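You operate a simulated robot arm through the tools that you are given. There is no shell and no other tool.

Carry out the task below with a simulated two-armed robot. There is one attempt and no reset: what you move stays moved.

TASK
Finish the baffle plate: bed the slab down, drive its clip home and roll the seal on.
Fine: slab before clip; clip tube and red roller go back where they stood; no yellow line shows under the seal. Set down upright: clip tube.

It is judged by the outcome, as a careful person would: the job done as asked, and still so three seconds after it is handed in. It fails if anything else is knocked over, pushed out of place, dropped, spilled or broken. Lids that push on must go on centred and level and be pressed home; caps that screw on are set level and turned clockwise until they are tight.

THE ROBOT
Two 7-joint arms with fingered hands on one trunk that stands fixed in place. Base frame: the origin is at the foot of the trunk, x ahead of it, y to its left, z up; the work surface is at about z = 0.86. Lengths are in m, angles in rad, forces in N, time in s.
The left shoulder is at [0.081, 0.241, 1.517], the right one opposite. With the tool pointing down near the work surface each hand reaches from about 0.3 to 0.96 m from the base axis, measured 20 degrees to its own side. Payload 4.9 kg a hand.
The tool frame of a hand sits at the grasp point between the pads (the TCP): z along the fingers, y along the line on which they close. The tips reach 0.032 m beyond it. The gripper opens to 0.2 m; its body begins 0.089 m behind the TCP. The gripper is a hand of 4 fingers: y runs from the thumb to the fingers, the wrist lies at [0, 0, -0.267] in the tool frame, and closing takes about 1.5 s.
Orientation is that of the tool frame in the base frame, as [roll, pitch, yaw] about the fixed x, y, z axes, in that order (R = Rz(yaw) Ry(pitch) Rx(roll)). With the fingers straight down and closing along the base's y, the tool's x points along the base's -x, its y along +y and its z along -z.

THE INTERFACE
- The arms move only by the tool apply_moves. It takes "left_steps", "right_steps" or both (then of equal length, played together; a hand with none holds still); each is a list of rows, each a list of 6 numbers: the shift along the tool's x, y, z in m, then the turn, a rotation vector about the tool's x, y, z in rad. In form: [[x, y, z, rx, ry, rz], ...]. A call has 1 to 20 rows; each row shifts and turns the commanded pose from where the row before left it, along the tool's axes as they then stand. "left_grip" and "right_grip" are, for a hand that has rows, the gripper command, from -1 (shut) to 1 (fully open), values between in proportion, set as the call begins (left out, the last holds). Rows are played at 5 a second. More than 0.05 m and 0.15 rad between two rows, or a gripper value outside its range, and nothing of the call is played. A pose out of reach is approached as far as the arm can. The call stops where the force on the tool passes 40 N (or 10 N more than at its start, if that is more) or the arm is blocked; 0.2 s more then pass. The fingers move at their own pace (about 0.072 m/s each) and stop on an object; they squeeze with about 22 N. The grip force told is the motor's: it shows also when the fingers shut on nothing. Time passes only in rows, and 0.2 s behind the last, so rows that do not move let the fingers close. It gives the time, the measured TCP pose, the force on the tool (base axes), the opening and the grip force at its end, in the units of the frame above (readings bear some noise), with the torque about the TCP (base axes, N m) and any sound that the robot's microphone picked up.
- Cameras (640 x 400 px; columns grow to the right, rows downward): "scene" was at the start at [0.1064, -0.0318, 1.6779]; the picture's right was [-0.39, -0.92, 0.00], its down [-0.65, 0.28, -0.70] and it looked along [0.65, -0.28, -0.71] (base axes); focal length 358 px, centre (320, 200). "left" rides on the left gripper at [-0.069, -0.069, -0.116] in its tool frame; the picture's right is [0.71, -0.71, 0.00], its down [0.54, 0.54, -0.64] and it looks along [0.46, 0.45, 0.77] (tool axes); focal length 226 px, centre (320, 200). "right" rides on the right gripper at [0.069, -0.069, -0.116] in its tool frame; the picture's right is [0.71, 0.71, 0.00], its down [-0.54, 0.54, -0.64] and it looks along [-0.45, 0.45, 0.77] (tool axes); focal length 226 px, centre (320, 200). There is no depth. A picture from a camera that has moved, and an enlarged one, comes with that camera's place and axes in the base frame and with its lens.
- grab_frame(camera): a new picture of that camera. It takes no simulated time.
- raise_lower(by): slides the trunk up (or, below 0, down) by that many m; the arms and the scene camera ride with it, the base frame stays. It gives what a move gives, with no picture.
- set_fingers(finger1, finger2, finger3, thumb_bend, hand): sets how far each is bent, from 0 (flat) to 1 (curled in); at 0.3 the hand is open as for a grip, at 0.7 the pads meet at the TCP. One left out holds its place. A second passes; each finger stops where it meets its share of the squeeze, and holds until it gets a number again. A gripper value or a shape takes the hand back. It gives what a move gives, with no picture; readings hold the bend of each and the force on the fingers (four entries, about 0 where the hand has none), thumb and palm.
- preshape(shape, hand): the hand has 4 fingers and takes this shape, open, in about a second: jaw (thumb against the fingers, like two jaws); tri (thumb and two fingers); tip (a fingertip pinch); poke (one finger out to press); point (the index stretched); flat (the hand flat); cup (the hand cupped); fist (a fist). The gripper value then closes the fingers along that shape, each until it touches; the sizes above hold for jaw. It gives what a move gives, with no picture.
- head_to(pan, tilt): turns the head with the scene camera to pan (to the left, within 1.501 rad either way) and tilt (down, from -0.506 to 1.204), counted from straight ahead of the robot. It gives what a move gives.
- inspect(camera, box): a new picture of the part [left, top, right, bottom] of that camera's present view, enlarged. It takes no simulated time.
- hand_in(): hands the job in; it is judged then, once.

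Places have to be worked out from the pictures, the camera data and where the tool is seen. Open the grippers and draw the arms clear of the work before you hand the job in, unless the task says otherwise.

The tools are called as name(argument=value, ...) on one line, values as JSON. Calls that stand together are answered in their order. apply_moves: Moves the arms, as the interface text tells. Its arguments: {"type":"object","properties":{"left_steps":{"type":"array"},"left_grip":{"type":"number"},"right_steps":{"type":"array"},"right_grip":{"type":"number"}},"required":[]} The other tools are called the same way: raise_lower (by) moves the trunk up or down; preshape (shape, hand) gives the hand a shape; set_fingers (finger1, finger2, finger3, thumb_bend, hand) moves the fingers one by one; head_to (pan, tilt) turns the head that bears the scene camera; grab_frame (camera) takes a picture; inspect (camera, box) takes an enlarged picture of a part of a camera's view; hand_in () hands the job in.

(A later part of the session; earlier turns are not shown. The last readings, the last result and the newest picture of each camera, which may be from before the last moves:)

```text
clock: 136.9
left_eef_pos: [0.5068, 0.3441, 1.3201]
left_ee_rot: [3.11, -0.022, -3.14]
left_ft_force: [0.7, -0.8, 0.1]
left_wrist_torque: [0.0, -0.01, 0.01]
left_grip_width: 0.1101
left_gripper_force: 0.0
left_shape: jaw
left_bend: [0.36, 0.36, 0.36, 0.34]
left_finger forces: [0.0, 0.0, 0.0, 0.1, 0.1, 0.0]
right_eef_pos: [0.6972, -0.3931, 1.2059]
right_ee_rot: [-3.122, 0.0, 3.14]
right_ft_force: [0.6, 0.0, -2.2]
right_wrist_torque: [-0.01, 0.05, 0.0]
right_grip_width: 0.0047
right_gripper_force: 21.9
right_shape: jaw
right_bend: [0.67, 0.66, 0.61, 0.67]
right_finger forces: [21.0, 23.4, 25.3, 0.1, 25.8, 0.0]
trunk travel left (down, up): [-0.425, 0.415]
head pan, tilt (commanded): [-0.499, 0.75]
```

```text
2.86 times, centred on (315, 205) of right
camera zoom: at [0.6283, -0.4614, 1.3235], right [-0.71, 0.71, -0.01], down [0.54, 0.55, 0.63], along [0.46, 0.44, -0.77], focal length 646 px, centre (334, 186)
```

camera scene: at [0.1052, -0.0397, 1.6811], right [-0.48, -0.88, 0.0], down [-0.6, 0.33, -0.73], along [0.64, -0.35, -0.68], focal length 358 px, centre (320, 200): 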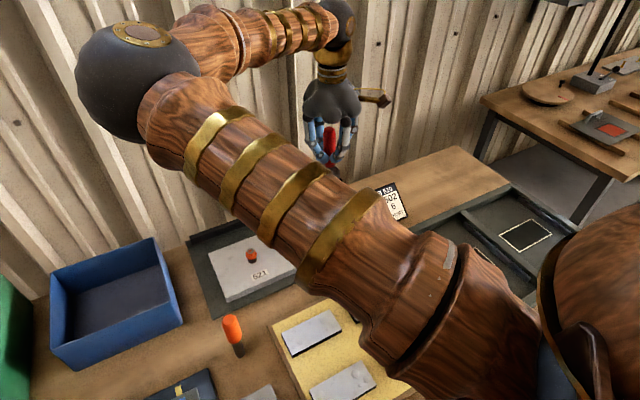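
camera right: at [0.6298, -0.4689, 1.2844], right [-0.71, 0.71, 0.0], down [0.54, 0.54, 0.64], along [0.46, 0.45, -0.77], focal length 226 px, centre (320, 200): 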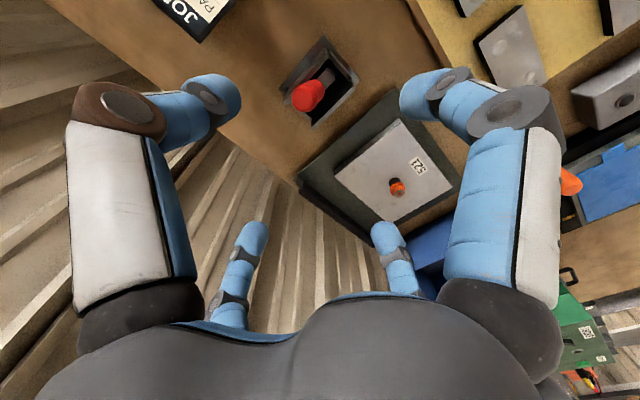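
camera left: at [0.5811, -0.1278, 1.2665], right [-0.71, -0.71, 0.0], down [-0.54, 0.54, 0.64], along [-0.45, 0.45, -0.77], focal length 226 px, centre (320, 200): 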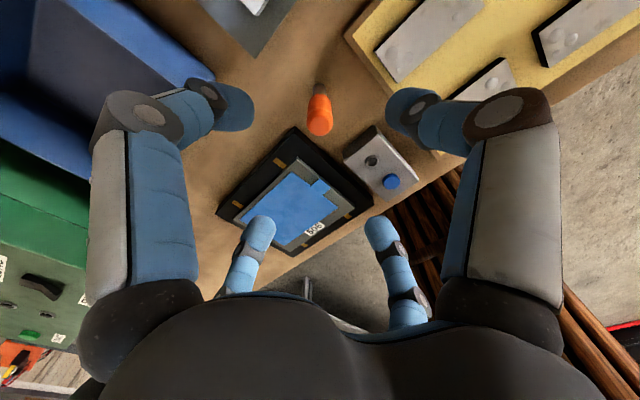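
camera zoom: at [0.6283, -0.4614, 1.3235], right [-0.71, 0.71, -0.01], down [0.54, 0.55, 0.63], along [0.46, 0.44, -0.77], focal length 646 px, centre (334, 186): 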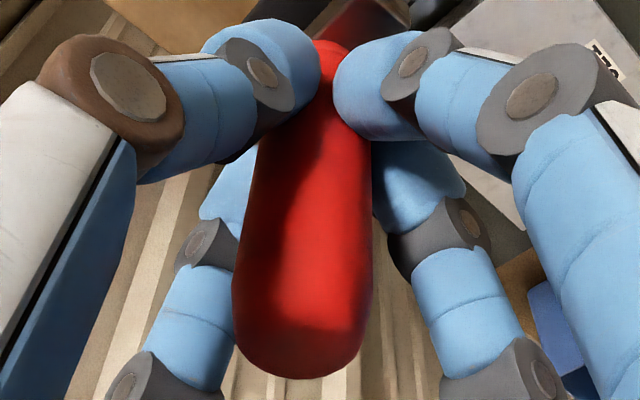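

The tool leans about 2° toward +x in the hand and almost nothing in y. I correct the hand tilt by that and re-measure.

apply_moves(right_steps=[[0, 0, 0, -0.006, -0.039, 0], [0, 0, 0, 0, 0, 0], [0, 0, 0, 0, 0, 0]])

inspect(camera="scene", box=[312, 118, 352, 178])

inspect(camera="right", box=[280, 135, 350, 275])

inspect(camera="right", box=[280, 30, 370, 160])

```text
clock: 137.7
left_eef_pos: [0.5074, 0.3451, 1.3214]
left_ee_rot: [3.111, -0.022, 3.141]
left_ft_force: [0.5, -0.2, 0.6]
left_wrist_torque: [0.02, 0.0, 0.0]
left_grip_width: 0.1101
left_gripper_force: 0.0
left_shape: jaw
left_bend: [0.36, 0.36, 0.36, 0.34]
left_finger forces: [0.1, 0.1, 0.1, 0.0, 0.0, 0.1]
right_eef_pos: [0.6979, -0.3934, 1.2064]
right_ee_rot: [-3.129, 0.04, -3.142]
right_ft_force: [0.3, 0.1, -2.7]
right_wrist_torque: [0.04, 0.02, 0.01]
right_grip_width: 0.0046
right_gripper_force: 21.8
right_shape: jaw
right_bend: [0.67, 0.66, 0.61, 0.67]
right_finger forces: [20.9, 23.3, 25.3, 0.0, 25.8, 0.1]
trunk travel left (down, up): [-0.425, 0.415]
head pan, tilt (commanded): [-0.499, 0.75]
```

```text
6.67 times, centred on (332, 148) of scene
camera zoom: at [0.1054, -0.0397, 1.6811], right [-0.48, -0.88, 0.0], down [-0.6, 0.33, -0.73], along [0.64, -0.35, -0.68], focal length 2387 px, centre (240, 547)
```

zoom: 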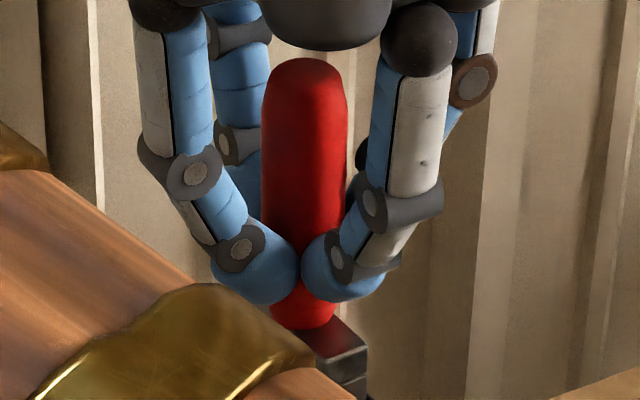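

```text
2.86 times, centred on (315, 205) of right
camera zoom: at [0.6247, -0.4624, 1.3196], right [-0.71, 0.71, -0.04], down [0.52, 0.55, 0.66], along [0.48, 0.44, -0.75], focal length 646 px, centre (334, 186)
```

zoom: 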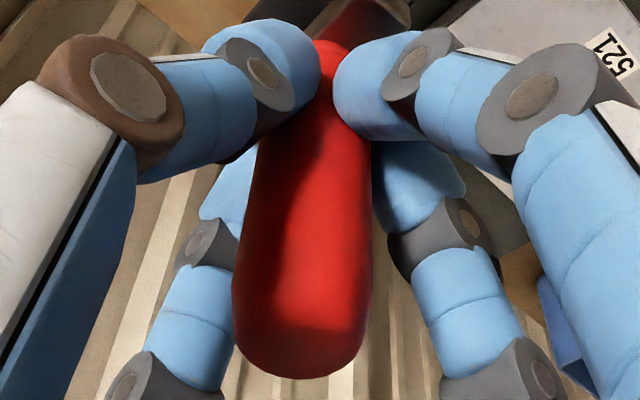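

```text
3.08 times, centred on (325, 95) of right
camera zoom: at [0.6247, -0.4624, 1.3196], right [-0.71, 0.71, -0.04], down [0.52, 0.55, 0.66], along [0.48, 0.44, -0.75], focal length 696 px, centre (305, 523)
```

zoom: 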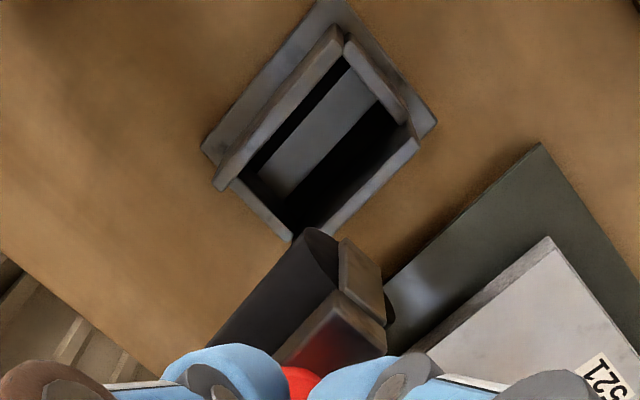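

The handle is now vertical within about half a degree; its axis is about 8–9 mm off the original spot, so I shift accordingly and go straight down to just above the walls.

apply_moves(right_steps=[[0.0075, -0.009, 0, 0, 0, 0], [0.0016, 0.0005, 0.04, 0, 0, 0], [0.0016, 0.0005, 0.04, 0, 0, 0], [0.0016, 0.0005, 0.04, 0, 0, 0], [0.0016, 0.0005, 0.04, 0, 0, 0], [0, 0, 0, 0, 0, 0]])

inspect(camera="right", box=[270, 40, 370, 170])

grab_frame(camera="scene")

```text
clock: 139.1
left_eef_pos: [0.5065, 0.3438, 1.3208]
left_ee_rot: [3.109, -0.023, 3.141]
left_ft_force: [-0.7, -0.1, 0.3]
left_wrist_torque: [0.0, -0.01, 0.02]
left_grip_width: 0.11
left_gripper_force: 0.0
left_shape: jaw
left_bend: [0.36, 0.36, 0.36, 0.34]
left_finger forces: [0.0, 0.1, 0.0, 0.0, 0.0, 0.1]
right_eef_pos: [0.6884, -0.4003, 1.0411]
right_ee_rot: [-3.13, 0.039, 3.141]
right_ft_force: [-0.1, -0.8, -3.0]
right_wrist_torque: [-0.02, 0.01, 0.01]
right_grip_width: 0.0047
right_gripper_force: 22.4
right_shape: jaw
right_bend: [0.67, 0.66, 0.61, 0.67]
right_finger forces: [20.9, 23.3, 25.4, 0.1, 25.7, 0.0]
trunk travel left (down, up): [-0.425, 0.415]
head pan, tilt (commanded): [-0.499, 0.75]
```

```text
3.08 times, centred on (320, 105) of right
camera zoom: at [0.6144, -0.4686, 1.1559], right [-0.71, 0.71, -0.04], down [0.52, 0.55, 0.66], along [0.49, 0.44, -0.75], focal length 696 px, centre (320, 492)
```

zoom: 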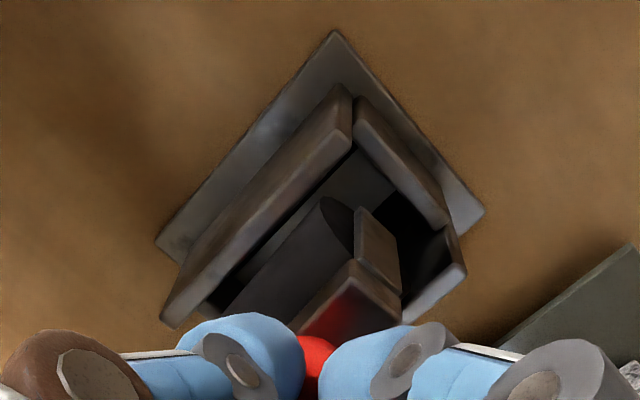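

```text
taken
camera scene: at [0.1046, -0.0392, 1.6812], right [-0.48, -0.88, 0.0], down [-0.6, 0.33, -0.73], along [0.64, -0.35, -0.68], focal length 358 px, centre (320, 200)
```

scene: 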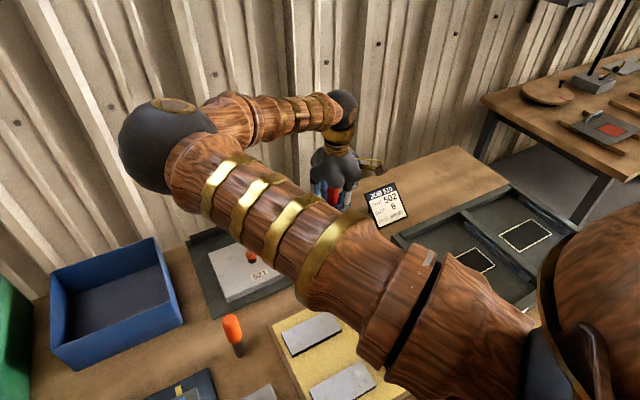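

The roller lines up with the pocket. I lower further in small steps, watching the forces.

apply_moves(right_steps=[[0.0004, 0.0001, 0.01, 0, 0, 0], [0.0004, 0.0001, 0.01, 0, 0, 0], [0.0004, 0.0001, 0.01, 0, 0, 0], [0.0004, 0.0001, 0.01, 0, 0, 0], [0.0002, 0, 0.006, 0, 0, 0], [0, 0, 0, 0, 0, 0]])

inspect(camera="right", box=[260, 50, 380, 290])

```text
clock: 140.5
left_eef_pos: [0.5066, 0.3445, 1.3203]
left_ee_rot: [3.109, -0.023, -3.141]
left_ft_force: [0.8, 0.3, -1.4]
left_wrist_torque: [-0.03, -0.01, -0.04]
left_grip_width: 0.11
left_gripper_force: 0.1
left_shape: jaw
left_bend: [0.36, 0.36, 0.36, 0.34]
left_finger forces: [0.0, 0.0, 0.0, 0.1, 0.0, 0.0]
right_eef_pos: [0.6909, -0.4038, 0.9982]
right_ee_rot: [-3.13, 0.04, -3.141]
right_ft_force: [0.3, 0.9, -2.5]
right_wrist_torque: [0.11, 0.02, -0.02]
right_grip_width: 0.0049
right_gripper_force: 21.9
right_shape: jaw
right_bend: [0.67, 0.66, 0.61, 0.67]
right_finger forces: [21.2, 24.4, 25.5, 0.0, 25.4, 0.0]
trunk travel left (down, up): [-0.425, 0.415]
head pan, tilt (commanded): [-0.499, 0.75]
```

```text
1.67 times, centred on (320, 170) of right
camera zoom: at [0.617, -0.4719, 1.114], right [-0.71, 0.71, -0.04], down [0.52, 0.55, 0.66], along [0.49, 0.44, -0.75], focal length 377 px, centre (320, 250)
```

zoom: 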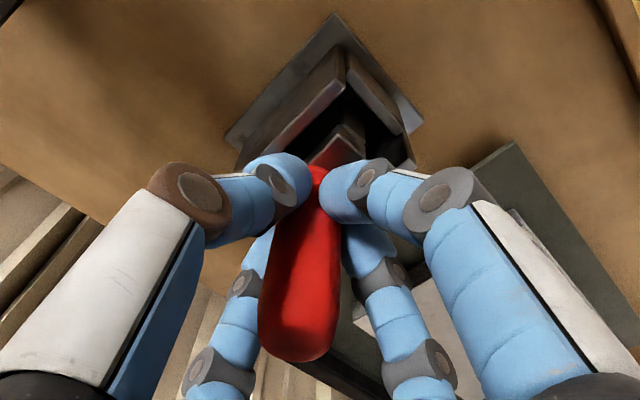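

A slight side force (+1 N in y, torque at the roller) shows it brushing the right side of an inner groove. I shift 1.5 mm left and continue down gently.

apply_moves(right_steps=[[0, 0.0015, 0, 0, 0, 0], [0.0001, 0, 0.003, 0, 0, 0], [0, 0, 0, 0, 0, 0]])

```text
clock: 141.3
left_eef_pos: [0.5074, 0.345, 1.3208]
left_ee_rot: [3.111, -0.023, -3.141]
left_ft_force: [-0.3, 0.4, -0.2]
left_wrist_torque: [0.01, 0.01, 0.01]
left_grip_width: 0.1098
left_gripper_force: 0.0
left_shape: jaw
left_bend: [0.36, 0.36, 0.36, 0.34]
left_finger forces: [0.1, 0.0, 0.0, 0.0, 0.0, 0.0]
right_eef_pos: [0.6905, -0.4022, 0.9966]
right_ee_rot: [-3.13, 0.039, -3.142]
right_ft_force: [-0.3, 0.6, -3.2]
right_wrist_torque: [0.0, -0.01, -0.01]
right_grip_width: 0.0048
right_gripper_force: 22.0
right_shape: jaw
right_bend: [0.67, 0.66, 0.61, 0.67]
right_finger forces: [21.2, 23.8, 25.6, 0.0, 26.0, 0.1]
trunk travel left (down, up): [-0.425, 0.415]
head pan, tilt (commanded): [-0.499, 0.75]
```

The side load is gone. I continue down toward the seat.

apply_moves(right_steps=[[0.0001, 0, 0.003, 0, 0, 0], [0.0001, 0, 0.003, 0, 0, 0], [0.0001, 0, 0.002, 0, 0, 0], [0, 0, 0, 0, 0, 0]])

```text
clock: 142.3
left_eef_pos: [0.5065, 0.345, 1.3203]
left_ee_rot: [3.11, -0.022, -3.139]
left_ft_force: [-0.4, 0.5, 0.1]
left_wrist_torque: [0.01, -0.02, -0.01]
left_grip_width: 0.11
left_gripper_force: 0.1
left_shape: jaw
left_bend: [0.36, 0.36, 0.36, 0.34]
left_finger forces: [0.0, 0.0, 0.0, 0.1, 0.1, 0.0]
right_eef_pos: [0.69, -0.4001, 0.9886]
right_ee_rot: [-3.129, 0.042, -3.141]
right_ft_force: [0.0, 2.1, 0.0]
right_wrist_torque: [0.1, 0.01, 0.02]
right_grip_width: 0.0048
right_gripper_force: 22.7
right_shape: jaw
right_bend: [0.67, 0.66, 0.61, 0.67]
right_finger forces: [21.3, 24.6, 26.1, 0.1, 25.7, 0.1]
trunk travel left (down, up): [-0.425, 0.415]
head pan, tilt (commanded): [-0.499, 0.75]
```

Vertical and +y load together suggest the roller rests on the right edge of the groove. I shift another 2 mm left and see whether it drops in.

apply_moves(right_steps=[[0, 0, -0.001, 0, 0, 0], [0, 0.002, 0, 0, 0, 0], [0, 0, 0.001, 0, 0, 0], [0, 0, 0, 0, 0, 0]])

```text
clock: 143.3
left_eef_pos: [0.507, 0.3446, 1.3206]
left_ee_rot: [3.109, -0.022, -3.141]
left_ft_force: [-0.8, 0.6, 0.5]
left_wrist_torque: [-0.02, -0.03, 0.01]
left_grip_width: 0.1098
left_gripper_force: 0.0
left_shape: jaw
left_bend: [0.36, 0.36, 0.36, 0.34]
left_finger forces: [0.0, 0.1, 0.0, 0.1, 0.0, 0.0]
right_eef_pos: [0.6916, -0.4007, 0.9903]
right_ee_rot: [-3.129, 0.039, 3.14]
right_ft_force: [-0.5, 0.6, 3.3]
right_wrist_torque: [0.01, 0.0, -0.03]
right_grip_width: 0.0048
right_gripper_force: 21.6
right_shape: jaw
right_bend: [0.67, 0.66, 0.61, 0.67]
right_finger forces: [22.1, 24.7, 25.9, 0.0, 26.8, 0.0]
trunk travel left (down, up): [-0.425, 0.415]
head pan, tilt (commanded): [-0.499, 0.75]
```

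It is seated on the floor of the groove with no side load. I ease the downward load and check verticality before releasing.

apply_moves(right_steps=[[0, 0, -0.0007, 0, 0, 0], [0, 0, 0, 0, 0, 0], [0, 0, 0, 0, 0, 0]])

inspect(camera="right", box=[280, 135, 350, 275])

inspect(camera="scene", box=[305, 140, 365, 220])

```text
clock: 144.1
left_eef_pos: [0.5065, 0.3445, 1.3204]
left_ee_rot: [3.109, -0.023, 3.141]
left_ft_force: [0.0, -0.4, 0.0]
left_wrist_torque: [-0.01, 0.01, -0.02]
left_grip_width: 0.1098
left_gripper_force: 0.0
left_shape: jaw
left_bend: [0.36, 0.36, 0.36, 0.34]
left_finger forces: [0.1, 0.1, 0.1, 0.0, 0.1, 0.0]
right_eef_pos: [0.6915, -0.3999, 0.9904]
right_ee_rot: [-3.129, 0.039, 3.14]
right_ft_force: [0.2, -0.4, -3.4]
right_wrist_torque: [-0.02, 0.03, 0.02]
right_grip_width: 0.0048
right_gripper_force: 21.6
right_shape: jaw
right_bend: [0.67, 0.66, 0.61, 0.67]
right_finger forces: [21.6, 23.8, 25.6, 0.0, 26.2, 0.0]
trunk travel left (down, up): [-0.425, 0.415]
head pan, tilt (commanded): [-0.499, 0.75]
```

```text
2.86 times, centred on (315, 205) of right
camera zoom: at [0.6177, -0.4685, 1.1038], right [-0.71, 0.71, -0.04], down [0.52, 0.55, 0.66], along [0.48, 0.44, -0.75], focal length 646 px, centre (334, 186)
```

zoom: 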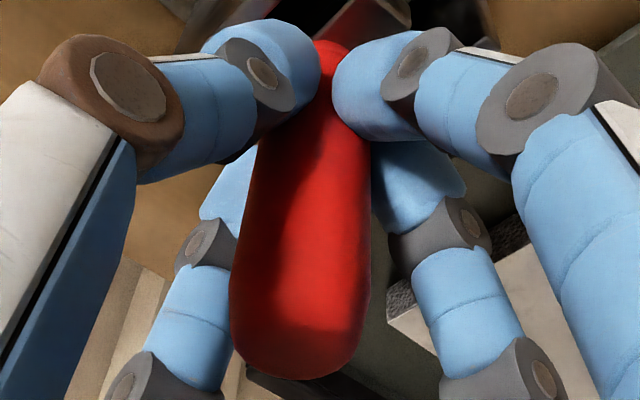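

```text
5.00 times, centred on (335, 180) of scene
camera zoom: at [0.1048, -0.0394, 1.6812], right [-0.48, -0.88, 0.0], down [-0.6, 0.33, -0.73], along [0.64, -0.35, -0.68], focal length 1790 px, centre (245, 300)
```

zoom: 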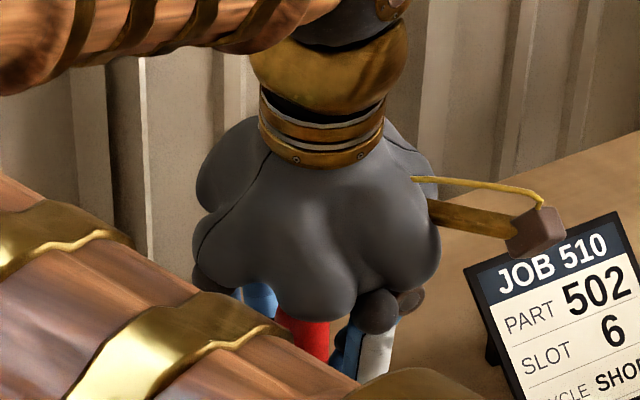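

Vertical within a fraction of a degree. I settle half a millimetre to light contact and open the fingers.

apply_moves(right_steps=[[0, 0, 0.0005, 0, 0, 0], [0, 0, 0, 0, 0, 0], [0, 0, 0, 0, 0, 0]])

apply_moves(right_steps=[[0, 0, 0, 0, 0, 0], [0, 0, 0, 0, 0, 0], [0, 0, 0, 0, 0, 0], [0, 0, 0, 0, 0, 0], [0, 0, 0, 0, 0, 0], [0, 0, 0, 0, 0, 0]], right_grip=0.2)

inspect(camera="right", box=[180, 40, 460, 300])

```text
clock: 144.9
left_eef_pos: [0.5071, 0.3439, 1.3213]
left_ee_rot: [3.109, -0.022, 3.141]
left_ft_force: [0.4, 0.3, 1.1]
left_wrist_torque: [-0.04, 0.0, 0.01]
left_grip_width: 0.1098
left_gripper_force: 0.0
left_shape: jaw
left_bend: [0.36, 0.36, 0.36, 0.34]
left_finger forces: [0.0, 0.0, 0.0, 0.0, 0.1, 0.0]
right_eef_pos: [0.6913, -0.4009, 0.9889]
right_ee_rot: [-3.131, 0.039, 3.141]
right_ft_force: [1.3, -0.2, -1.9]
right_wrist_torque: [0.0, 0.03, 0.01]
right_grip_width: 0.0049
right_gripper_force: 21.5
right_shape: jaw
right_bend: [0.67, 0.66, 0.61, 0.67]
right_finger forces: [21.5, 24.0, 25.6, 0.0, 26.2, 0.0]
trunk travel left (down, up): [-0.425, 0.415]
head pan, tilt (commanded): [-0.499, 0.75]
```

```text
clock: 146.3
left_eef_pos: [0.5071, 0.3448, 1.3208]
left_ee_rot: [3.111, -0.022, -3.141]
left_ft_force: [-1.0, 0.7, 0.5]
left_wrist_torque: [0.02, 0.0, 0.0]
left_grip_width: 0.1098
left_gripper_force: 0.0
left_shape: jaw
left_bend: [0.36, 0.36, 0.36, 0.34]
left_finger forces: [0.0, 0.0, 0.1, 0.0, 0.0, 0.1]
right_eef_pos: [0.692, -0.4005, 0.9887]
right_ee_rot: [-3.129, 0.04, -3.141]
right_ft_force: [0.9, -0.2, -0.2]
right_wrist_torque: [-0.03, 0.02, 0.0]
right_grip_width: 0.1202
right_gripper_force: 0.0
right_shape: jaw
right_bend: [0.34, 0.34, 0.34, 0.32]
right_finger forces: [0.0, 0.0, 0.1, 0.1, 0.1, 0.1]
trunk travel left (down, up): [-0.425, 0.415]
head pan, tilt (commanded): [-0.499, 0.75]
```

```text
1.54 times, centred on (320, 170) of right
camera zoom: at [0.6175, -0.4687, 1.1036], right [-0.71, 0.71, -0.04], down [0.52, 0.55, 0.66], along [0.49, 0.44, -0.75], focal length 348 px, centre (320, 246)
```

zoom: 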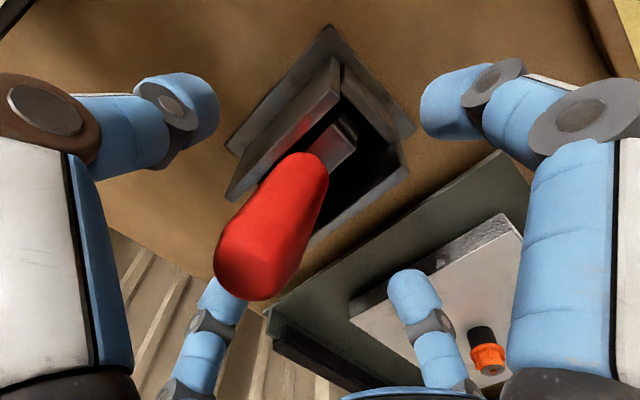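

It tips to the same resting lean each time, so that is how this tool naturally rests in its stand once handled; it is in its place and stable. I open wider and raise the hand clear.

apply_moves(right_steps=[[0, 0, 0, 0, 0, 0], [0, 0, 0, 0, 0, 0], [0, 0, 0, 0, 0, 0], [0, 0, -0.03, 0, 0, 0], [0, 0, -0.04, 0, 0, 0], [0, 0, -0.04, 0, 0, 0], [0, 0, -0.045, 0, 0, 0], [0, 0, -0.045, 0.006, 0.039, 0], [0, 0, 0, -0.012, 0, 0], [0, 0, 0, 0, 0, 0]], right_grip=0.5)

grab_frame(camera="right")

inspect(camera="right", box=[270, 20, 370, 140])

```text
clock: 148.5
left_eef_pos: [0.5072, 0.345, 1.3201]
left_ee_rot: [3.11, -0.023, 3.141]
left_ft_force: [0.5, 1.5, -0.7]
left_wrist_torque: [0.0, 0.03, -0.03]
left_grip_width: 0.1101
left_gripper_force: 0.1
left_shape: jaw
left_bend: [0.36, 0.36, 0.36, 0.34]
left_finger forces: [0.0, 0.0, 0.1, 0.1, 0.0, 0.0]
right_eef_pos: [0.6818, -0.3987, 1.1868]
right_ee_rot: [-3.135, 0.0, 3.141]
right_ft_force: [0.4, 0.1, -0.4]
right_wrist_torque: [0.0, 0.02, -0.03]
right_grip_width: 0.1496
right_gripper_force: 0.0
right_shape: jaw
right_bend: [0.29, 0.29, 0.29, 0.26]
right_finger forces: [0.0, 0.0, 0.0, 0.0, 0.0, 0.1]
trunk travel left (down, up): [-0.425, 0.415]
head pan, tilt (commanded): [-0.499, 0.75]
```

```text
taken
camera right: at [0.6138, -0.4679, 1.3047], right [-0.71, 0.71, -0.01], down [0.54, 0.55, 0.64], along [0.46, 0.45, -0.77], focal length 226 px, centre (320, 200)
```

right: 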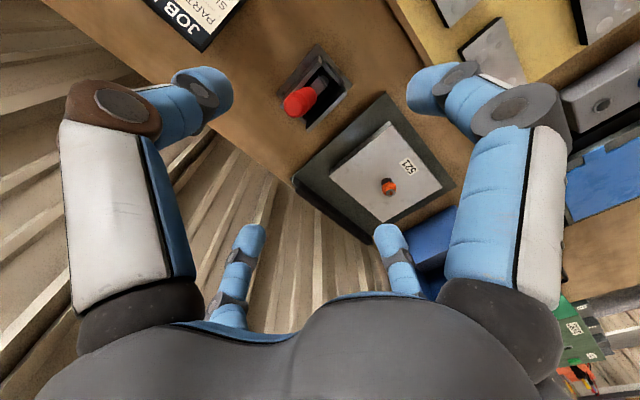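

```text
3.33 times, centred on (320, 80) of right
camera zoom: at [0.6138, -0.4679, 1.3047], right [-0.71, 0.71, -0.01], down [0.54, 0.55, 0.64], along [0.46, 0.45, -0.77], focal length 754 px, centre (320, 600)
```

zoom: 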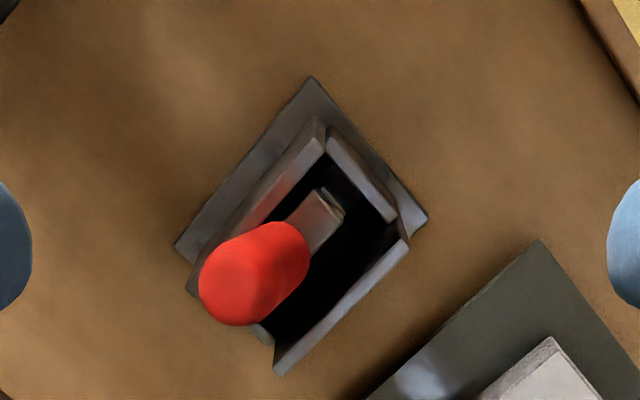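

Looking back at the first pictures, the roller originally leaned slightly the other way (about 2.5° toward +y) with its wheel some 6 mm further right. I try once more to set it like that: move above it, match its axis, and regrip.

apply_moves(right_steps=[[-0.011, -0.029, 0.008, 0, 0, 0], [-0.011, -0.029, 0.008, 0, 0, 0], [0, 0, 0, -0.1035, 0.025, 0], [0, 0, 0, -0.1035, 0.025, 0], [0, 0, 0.03, 0, 0, 0], [0, 0, 0.02, 0, 0, 0], [0, 0, 0, 0, 0, 0]], right_grip=0.2)

inspect(camera="right", box=[220, 40, 420, 200])

```text
clock: 150.1
left_eef_pos: [0.5063, 0.3431, 1.3208]
left_ee_rot: [3.111, -0.021, 3.141]
left_ft_force: [0.4, -1.1, -0.2]
left_wrist_torque: [-0.01, -0.07, 0.03]
left_grip_width: 0.11
left_gripper_force: 0.0
left_shape: jaw
left_bend: [0.36, 0.36, 0.36, 0.34]
left_finger forces: [0.0, 0.1, 0.0, 0.0, 0.1, 0.0]
right_eef_pos: [0.7033, -0.4461, 1.1232]
right_ee_rot: [2.941, -0.047, -3.138]
right_ft_force: [-0.6, -0.4, -0.1]
right_wrist_torque: [0.03, -0.03, -0.02]
right_grip_width: 0.1206
right_gripper_force: 0.2
right_shape: jaw
right_bend: [0.34, 0.34, 0.34, 0.32]
right_finger forces: [0.1, 0.0, 0.1, 0.1, 0.0, 0.0]
trunk travel left (down, up): [-0.425, 0.415]
head pan, tilt (commanded): [-0.499, 0.75]
```

```text
2.50 times, centred on (320, 120) of right
camera zoom: at [0.6381, -0.5388, 1.2258], right [-0.7, 0.69, 0.18], down [0.58, 0.4, 0.71], along [0.42, 0.6, -0.68], focal length 565 px, centre (320, 400)
```

zoom: 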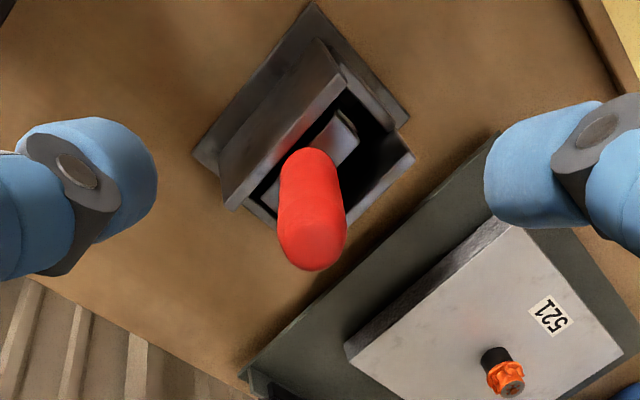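

Nearly coaxial; I trim the small x tilt and offset, descend along the handle, and grip.

apply_moves(right_steps=[[0.0017, -0.0018, 0, 0, -0.045, 0], [0, 0, 0.033, 0, 0, 0], [0, 0, 0.04, 0, 0, 0], [0, 0, 0.04, 0, 0, 0], [0, 0, 0.03, 0, 0, 0], [0, 0, 0, 0, 0, 0]])

apply_moves(right_steps=[[0, 0, 0, 0, 0, 0], [0, 0, 0, 0, 0, 0], [0, 0, 0, 0, 0, 0], [0, 0, 0, 0, 0, 0], [0, 0, 0, 0, 0, 0], [0, 0, 0, 0, 0, 0], [0, 0, 0, 0, 0, 0], [0, 0, 0, 0, 0, 0]], right_grip=-1)

inspect(camera="right", box=[180, 40, 460, 300])

```text
clock: 151.5
left_eef_pos: [0.5068, 0.345, 1.3216]
left_ee_rot: [3.111, -0.022, 3.141]
left_ft_force: [0.0, 0.5, 0.1]
left_wrist_torque: [-0.02, -0.02, -0.02]
left_grip_width: 0.1099
left_gripper_force: 0.2
left_shape: jaw
left_bend: [0.36, 0.36, 0.36, 0.34]
left_finger forces: [0.1, 0.1, 0.1, 0.1, 0.1, 0.0]
right_eef_pos: [0.6998, -0.4181, 0.9846]
right_ee_rot: [2.941, -0.002, 3.136]
right_ft_force: [0.7, 0.0, -0.3]
right_wrist_torque: [-0.01, 0.0, 0.01]
right_grip_width: 0.1204
right_gripper_force: 0.1
right_shape: jaw
right_bend: [0.34, 0.34, 0.34, 0.32]
right_finger forces: [0.0, 0.0, 0.0, 0.0, 0.1, 0.1]
trunk travel left (down, up): [-0.425, 0.415]
head pan, tilt (commanded): [-0.499, 0.75]
```

```text
clock: 153.3
left_eef_pos: [0.5068, 0.3445, 1.3207]
left_ee_rot: [3.109, -0.023, -3.141]
left_ft_force: [-0.3, -0.8, 0.6]
left_wrist_torque: [0.0, -0.01, 0.0]
left_grip_width: 0.1101
left_gripper_force: 0.1
left_shape: jaw
left_bend: [0.36, 0.36, 0.36, 0.34]
left_finger forces: [0.0, 0.1, 0.0, 0.1, 0.0, 0.0]
right_eef_pos: [0.6997, -0.4184, 0.9844]
right_ee_rot: [2.941, -0.005, 3.135]
right_ft_force: [0.1, -1.2, 0.1]
right_wrist_torque: [-0.02, -0.03, -0.01]
right_grip_width: 0.0256
right_gripper_force: 22.0
right_shape: jaw
right_bend: [0.61, 0.61, 0.6, 0.58]
right_finger forces: [19.1, 19.1, 19.3, 0.0, 19.4, 0.0]
trunk travel left (down, up): [-0.425, 0.415]
head pan, tilt (commanded): [-0.499, 0.75]
```

```text
1.54 times, centred on (320, 170) of right
camera zoom: at [0.6308, -0.5099, 1.0852], right [-0.7, 0.7, 0.14], down [0.55, 0.4, 0.74], along [0.45, 0.6, -0.66], focal length 348 px, centre (320, 246)
```

zoom: 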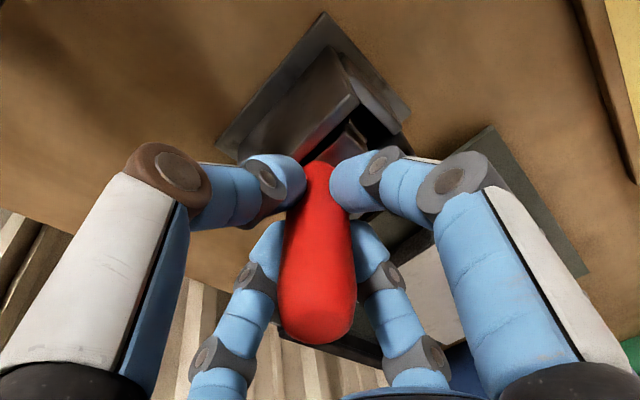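

A very even, coaxial grip this time. I swing the tool up and slightly past vertical (about 2.4° toward +y, as it first stood) with its wheel back at y≈-0.406, lifted a few millimetres.

apply_moves(right_steps=[[0, 0, -0.004, 0, 0, 0], [0.0004, 0.0044, 0.0003, 0.0607, 0, 0], [0.0004, 0.0044, 0, 0.0607, 0, 0], [0.0004, 0.0044, -0.0003, 0.0607, 0, 0], [0.0004, 0.0044, -0.0005, 0.0607, 0, 0], [0, 0, 0, 0, 0, 0], [0, 0, 0, 0, 0, 0]])

inspect(camera="right", box=[180, 40, 460, 300])

```text
clock: 154.9
left_eef_pos: [0.5067, 0.3441, 1.3195]
left_ee_rot: [3.111, -0.023, -3.141]
left_ft_force: [0.8, -0.5, -1.2]
left_wrist_torque: [-0.01, 0.04, -0.02]
left_grip_width: 0.11
left_gripper_force: 0.1
left_shape: jaw
left_bend: [0.36, 0.36, 0.36, 0.34]
left_finger forces: [0.0, 0.1, 0.0, 0.0, 0.0, 0.0]
right_eef_pos: [0.6994, -0.4015, 0.9897]
right_ee_rot: [-3.1, -0.004, 3.136]
right_ft_force: [0.6, 1.6, -3.8]
right_wrist_torque: [0.18, 0.02, 0.0]
right_grip_width: 0.0255
right_gripper_force: 21.9
right_shape: jaw
right_bend: [0.61, 0.61, 0.6, 0.58]
right_finger forces: [19.3, 21.3, 19.7, 0.1, 18.7, 0.0]
trunk travel left (down, up): [-0.425, 0.415]
head pan, tilt (commanded): [-0.499, 0.75]
```

```text
1.54 times, centred on (320, 170) of right
camera zoom: at [0.6302, -0.4663, 1.1094], right [-0.7, 0.71, -0.03], down [0.55, 0.57, 0.62], along [0.45, 0.42, -0.79], focal length 348 px, centre (320, 246)
```

zoom: 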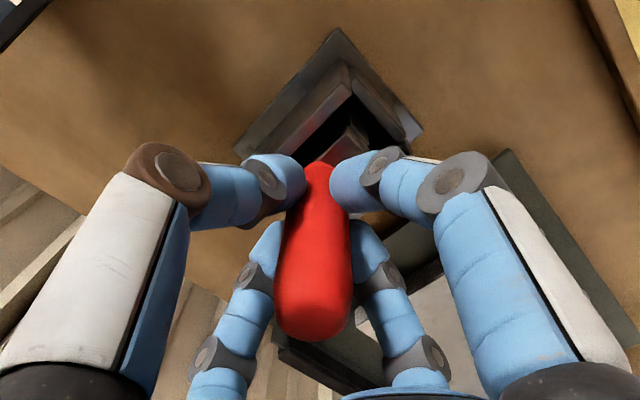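

The wheel touches the right side of the pocket (1.6 N), which marks its limit. I back off 1.5 mm, lower to the floor, and check.

apply_moves(right_steps=[[0, 0.0018, 0, 0, 0, 0], [0, 0, 0.0015, 0, 0, 0], [0, 0, 0.0015, 0, 0, 0], [0, 0, 0.001, 0, 0, 0], [0, 0, 0, 0, 0, 0]])

```text
clock: 156.1
left_eef_pos: [0.507, 0.3448, 1.3203]
left_ee_rot: [3.11, -0.021, -3.141]
left_ft_force: [0.5, 0.1, 0.0]
left_wrist_torque: [0.02, 0.0, 0.03]
left_grip_width: 0.1101
left_gripper_force: 0.1
left_shape: jaw
left_bend: [0.36, 0.36, 0.36, 0.34]
left_finger forces: [0.1, 0.0, 0.0, 0.0, 0.0, 0.1]
right_eef_pos: [0.6994, -0.4015, 0.9858]
right_ee_rot: [-3.1, -0.005, 3.135]
right_ft_force: [0.2, 2.6, -0.3]
right_wrist_torque: [0.23, 0.01, -0.04]
right_grip_width: 0.026
right_gripper_force: 21.8
right_shape: jaw
right_bend: [0.61, 0.77, 0.6, 0.58]
right_finger forces: [19.7, 21.8, 19.9, 0.1, 19.0, 0.0]
trunk travel left (down, up): [-0.425, 0.415]
head pan, tilt (commanded): [-0.499, 0.75]
```

It is again resting on the groove's right edge, so the true seat is with the wheel at y≈-0.400 and the handle vertical. I lift, rotate to vertical about the hand, and lower again.

apply_moves(right_steps=[[0, 0, -0.005, 0, 0, 0], [0, 0, 0, -0.042, 0, 0], [0, 0, 0, 0, 0, 0], [0, 0, 0, 0, 0, 0]])

inspect(camera="right", box=[280, 135, 350, 275])

```text
clock: 157.1
left_eef_pos: [0.5065, 0.3436, 1.3204]
left_ee_rot: [3.11, -0.023, -3.14]
left_ft_force: [-0.8, -0.2, -0.1]
left_wrist_torque: [-0.01, 0.01, 0.0]
left_grip_width: 0.1102
left_gripper_force: 0.0
left_shape: jaw
left_bend: [0.36, 0.36, 0.36, 0.34]
left_finger forces: [0.0, 0.0, 0.0, 0.0, 0.0, 0.0]
right_eef_pos: [0.6989, -0.4009, 0.9925]
right_ee_rot: [-3.141, -0.008, 3.136]
right_ft_force: [0.1, -0.2, -3.0]
right_wrist_torque: [-0.01, 0.01, -0.01]
right_grip_width: 0.0257
right_gripper_force: 22.0
right_shape: jaw
right_bend: [0.61, 0.77, 0.6, 0.58]
right_finger forces: [19.5, 20.6, 19.9, 0.0, 19.9, 0.0]
trunk travel left (down, up): [-0.425, 0.415]
head pan, tilt (commanded): [-0.499, 0.75]
```

```text
2.86 times, centred on (315, 205) of right
camera zoom: at [0.6302, -0.4698, 1.1087], right [-0.7, 0.71, 0.0], down [0.55, 0.54, 0.64], along [0.45, 0.45, -0.77], focal length 646 px, centre (334, 186)
```

zoom: 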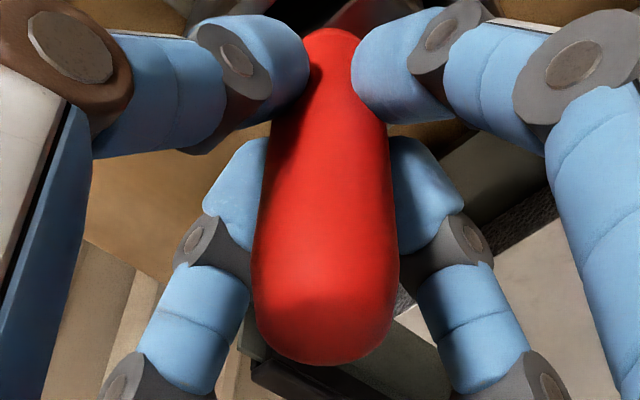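

Upright within half a degree and no loads. I lower until it is just carried by the floor.

apply_moves(right_steps=[[0, 0, 0.002, 0, 0, 0], [0, 0, 0.001, 0, 0, 0], [0, 0, 0.001, 0, 0, 0], [0, 0, 0, 0, 0, 0]])

```text
clock: 158.1
left_eef_pos: [0.5065, 0.3452, 1.3205]
left_ee_rot: [3.111, -0.023, -3.14]
left_ft_force: [0.4, 0.3, 0.1]
left_wrist_torque: [-0.01, 0.0, 0.03]
left_grip_width: 0.1099
left_gripper_force: 0.0
left_shape: jaw
left_bend: [0.36, 0.36, 0.36, 0.34]
left_finger forces: [0.0, 0.0, 0.0, 0.0, 0.0, 0.0]
right_eef_pos: [0.6984, -0.4016, 0.9868]
right_ee_rot: [3.142, -0.006, 3.136]
right_ft_force: [-0.4, 0.6, -2.5]
right_wrist_torque: [-0.02, 0.0, 0.0]
right_grip_width: 0.0257
right_gripper_force: 21.9
right_shape: jaw
right_bend: [0.61, 0.77, 0.6, 0.58]
right_finger forces: [19.4, 20.5, 19.9, 0.1, 20.0, 0.0]
trunk travel left (down, up): [-0.425, 0.415]
head pan, tilt (commanded): [-0.499, 0.75]
```

apply_moves(right_steps=[[0, 0, 0.001, 0, 0, 0], [0, 0, 0.0005, 0, 0, 0], [0, 0, 0, 0, 0, 0]])

```text
clock: 158.9
left_eef_pos: [0.5059, 0.345, 1.3205]
left_ee_rot: [3.11, -0.022, 3.142]
left_ft_force: [0.0, -0.7, -0.4]
left_wrist_torque: [-0.02, -0.01, 0.01]
left_grip_width: 0.1101
left_gripper_force: 0.0
left_shape: jaw
left_bend: [0.36, 0.36, 0.36, 0.34]
left_finger forces: [0.1, 0.1, 0.0, 0.0, 0.0, 0.0]
right_eef_pos: [0.6992, -0.4014, 0.9875]
right_ee_rot: [3.14, -0.006, 3.136]
right_ft_force: [-1.2, -0.3, -1.5]
right_wrist_torque: [0.01, -0.01, -0.03]
right_grip_width: 0.0254
right_gripper_force: 22.2
right_shape: jaw
right_bend: [0.61, 0.77, 0.6, 0.58]
right_finger forces: [19.7, 20.9, 19.8, 0.1, 19.9, 0.0]
trunk travel left (down, up): [-0.425, 0.415]
head pan, tilt (commanded): [-0.499, 0.75]
```

Half its weight is on the floor with no side load. I settle a hair more and open.

apply_moves(right_steps=[[0, 0, 0.0003, 0, 0, 0], [0, 0, 0, 0, 0, 0]])

apply_moves(right_steps=[[0, 0, 0, 0, 0, 0], [0, 0, 0, 0, 0, 0], [0, 0, 0, 0, 0, 0], [0, 0, 0, 0, 0, 0]], right_grip=-0.4)

inspect(camera="right", box=[180, 40, 460, 300])

```text
clock: 159.5
left_eef_pos: [0.5063, 0.3449, 1.3207]
left_ee_rot: [3.109, -0.021, -3.141]
left_ft_force: [0.1, -0.3, -0.6]
left_wrist_torque: [-0.01, 0.01, 0.0]
left_grip_width: 0.11
left_gripper_force: 0.1
left_shape: jaw
left_bend: [0.36, 0.36, 0.36, 0.34]
left_finger forces: [0.1, 0.0, 0.1, 0.0, 0.1, 0.0]
right_eef_pos: [0.6992, -0.4008, 0.9847]
right_ee_rot: [3.141, -0.004, 3.135]
right_ft_force: [0.3, 0.0, -3.4]
right_wrist_torque: [0.09, 0.02, 0.02]
right_grip_width: 0.0257
right_gripper_force: 22.2
right_shape: jaw
right_bend: [0.61, 0.77, 0.6, 0.58]
right_finger forces: [19.6, 20.9, 19.8, 0.0, 19.5, 0.0]
trunk travel left (down, up): [-0.425, 0.415]
head pan, tilt (commanded): [-0.499, 0.75]
```

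```text
clock: 160.5
left_eef_pos: [0.5061, 0.3452, 1.3205]
left_ee_rot: [3.111, -0.022, -3.141]
left_ft_force: [0.3, 1.1, 0.4]
left_wrist_torque: [0.0, 0.0, 0.01]
left_grip_width: 0.1099
left_gripper_force: 0.0
left_shape: jaw
left_bend: [0.36, 0.36, 0.36, 0.34]
left_finger forces: [0.0, 0.1, 0.1, 0.0, 0.0, 0.1]
right_eef_pos: [0.6994, -0.401, 0.9866]
right_ee_rot: [-3.141, -0.005, 3.136]
right_ft_force: [0.4, 0.0, -0.2]
right_wrist_torque: [0.01, 0.0, -0.04]
right_grip_width: 0.0594
right_gripper_force: 0.0
right_shape: jaw
right_bend: [0.48, 0.48, 0.48, 0.47]
right_finger forces: [0.0, 0.0, 0.1, 0.0, 0.1, 0.0]
trunk travel left (down, up): [-0.425, 0.415]
head pan, tilt (commanded): [-0.499, 0.75]
```

```text
1.54 times, centred on (320, 170) of right
camera zoom: at [0.6297, -0.4705, 1.103], right [-0.7, 0.71, 0.0], down [0.55, 0.54, 0.64], along [0.45, 0.45, -0.77], focal length 348 px, centre (320, 246)
```

zoom: 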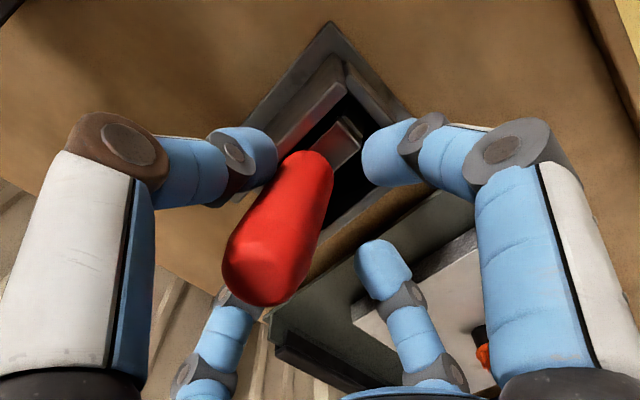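

It keeps falling to the -y side from vertical. I try nudging it the other way: with the fingers caging it loosely, I move the hand slowly in +y so the handle passes over the balance point and see where it comes to rest there.

apply_moves(right_steps=[[0, 0, 0, 0, 0, 0], [0, 0.005, 0, 0, 0, 0], [0, 0.005, 0, 0, 0, 0], [0, 0.005, 0, 0, 0, 0], [0, 0.004, 0, 0, 0, 0], [0, 0, 0, 0, 0, 0], [0, 0, 0, 0, 0, 0]], right_grip=-0.2)

inspect(camera="right", box=[180, 40, 460, 300])

```text
clock: 162.1
left_eef_pos: [0.506, 0.3443, 1.3203]
left_ee_rot: [3.109, -0.022, 3.14]
left_ft_force: [-0.4, 0.2, -1.0]
left_wrist_torque: [0.01, -0.01, 0.04]
left_grip_width: 0.1097
left_gripper_force: 0.0
left_shape: jaw
left_bend: [0.36, 0.36, 0.36, 0.34]
left_finger forces: [0.0, 0.0, 0.0, 0.1, 0.1, 0.0]
right_eef_pos: [0.6989, -0.3818, 0.9852]
right_ee_rot: [3.14, -0.006, 3.137]
right_ft_force: [1.1, 0.1, 0.1]
right_wrist_torque: [0.01, 0.01, -0.01]
right_grip_width: 0.0798
right_gripper_force: 0.0
right_shape: jaw
right_bend: [0.43, 0.43, 0.43, 0.41]
right_finger forces: [0.0, 0.0, 0.0, 0.1, 0.2, 0.0]
trunk travel left (down, up): [-0.425, 0.415]
head pan, tilt (commanded): [-0.499, 0.75]
```

```text
1.54 times, centred on (320, 170) of right
camera zoom: at [0.6298, -0.451, 1.1014], right [-0.7, 0.71, 0.0], down [0.55, 0.54, 0.64], along [0.45, 0.45, -0.77], focal length 348 px, centre (320, 246)
```

zoom: 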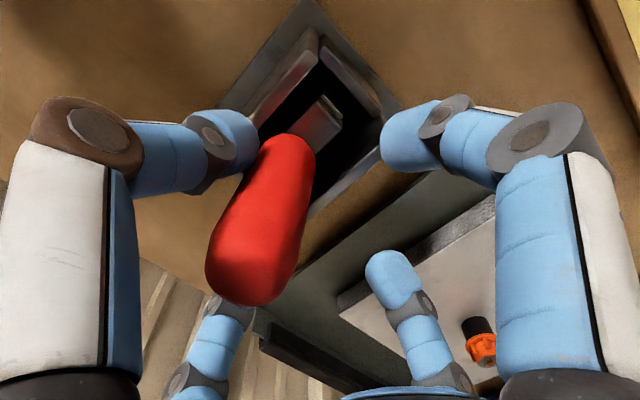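

The thumb is just touching the handle. I keep pushing gently in +y.

apply_moves(right_steps=[[0, 0.004, 0, 0, 0, 0], [0, 0.004, 0, 0, 0, 0], [0, 0.004, 0, 0, 0, 0], [0, 0.004, 0, 0, 0, 0], [0, 0.003, 0, 0, 0, 0], [0, 0.003, 0, 0, 0, 0], [0, 0, 0, 0, 0, 0], [0, 0, 0, 0, 0, 0]])

inspect(camera="right", box=[180, 40, 460, 300])

```text
clock: 163.9
left_eef_pos: [0.5075, 0.3445, 1.3198]
left_ee_rot: [3.11, -0.023, -3.141]
left_ft_force: [-0.3, -0.3, 0.5]
left_wrist_torque: [0.0, 0.01, 0.0]
left_grip_width: 0.1098
left_gripper_force: 0.0
left_shape: jaw
left_bend: [0.36, 0.36, 0.36, 0.34]
left_finger forces: [0.0, 0.1, 0.1, 0.0, 0.0, 0.1]
right_eef_pos: [0.6977, -0.361, 0.9848]
right_ee_rot: [-3.141, -0.006, 3.137]
right_ft_force: [0.6, -0.9, -0.4]
right_wrist_torque: [0.02, -0.02, 0.02]
right_grip_width: 0.0797
right_gripper_force: 0.1
right_shape: jaw
right_bend: [0.43, 0.43, 0.43, 0.41]
right_finger forces: [0.1, 0.0, 0.0, 0.0, 0.1, 0.1]
trunk travel left (down, up): [-0.425, 0.415]
head pan, tilt (commanded): [-0.499, 0.75]
```

```text
1.54 times, centred on (320, 170) of right
camera zoom: at [0.6296, -0.429, 1.1018], right [-0.7, 0.71, 0.0], down [0.55, 0.54, 0.64], along [0.45, 0.45, -0.77], focal length 348 px, centre (320, 246)
```

zoom: 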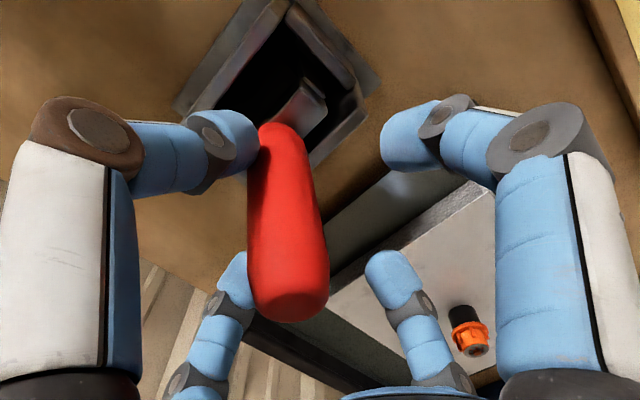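

It has passed the balance point and now rests leaning slightly the other way (+y), the side it first leaned to. I open fully and raise the hand straight up to see the final pose.

apply_moves(right_steps=[[0, -0.012, 0, 0, 0, 0], [0, 0, 0, 0, 0, 0], [0, 0, 0, 0, 0, 0], [0, 0, 0, 0, 0, 0], [0, 0, -0.02, 0, 0, 0], [0, 0, -0.04, 0, 0, 0], [0, 0, -0.045, 0, 0, 0], [0, 0, -0.045, 0, 0, 0], [0, 0, -0.04, 0, 0, 0], [0, 0, 0, 0, 0, 0]], right_grip=0.5)

inspect(camera="right", box=[260, 20, 380, 140])

```text
clock: 166.1
left_eef_pos: [0.5063, 0.346, 1.3195]
left_ee_rot: [3.109, -0.022, -3.141]
left_ft_force: [-0.2, -0.3, 0.0]
left_wrist_torque: [-0.02, 0.0, 0.0]
left_grip_width: 0.11
left_gripper_force: 0.1
left_shape: jaw
left_bend: [0.36, 0.36, 0.36, 0.34]
left_finger forces: [0.0, 0.0, 0.1, 0.0, 0.1, 0.0]
right_eef_pos: [0.6977, -0.3727, 1.1762]
right_ee_rot: [-3.142, -0.007, 3.137]
right_ft_force: [-0.9, 0.2, 0.3]
right_wrist_torque: [0.0, 0.0, -0.03]
right_grip_width: 0.1495
right_gripper_force: 0.1
right_shape: jaw
right_bend: [0.29, 0.29, 0.29, 0.26]
right_finger forces: [0.0, 0.0, 0.0, 0.0, 0.1, 0.1]
trunk travel left (down, up): [-0.425, 0.415]
head pan, tilt (commanded): [-0.499, 0.75]
```

```text
3.33 times, centred on (320, 80) of right
camera zoom: at [0.6283, -0.4417, 1.2926], right [-0.7, 0.71, 0.0], down [0.55, 0.54, 0.64], along [0.45, 0.45, -0.77], focal length 754 px, centre (320, 600)
```

zoom: 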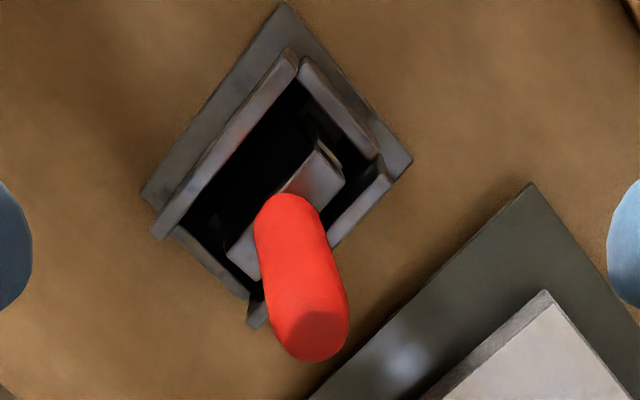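

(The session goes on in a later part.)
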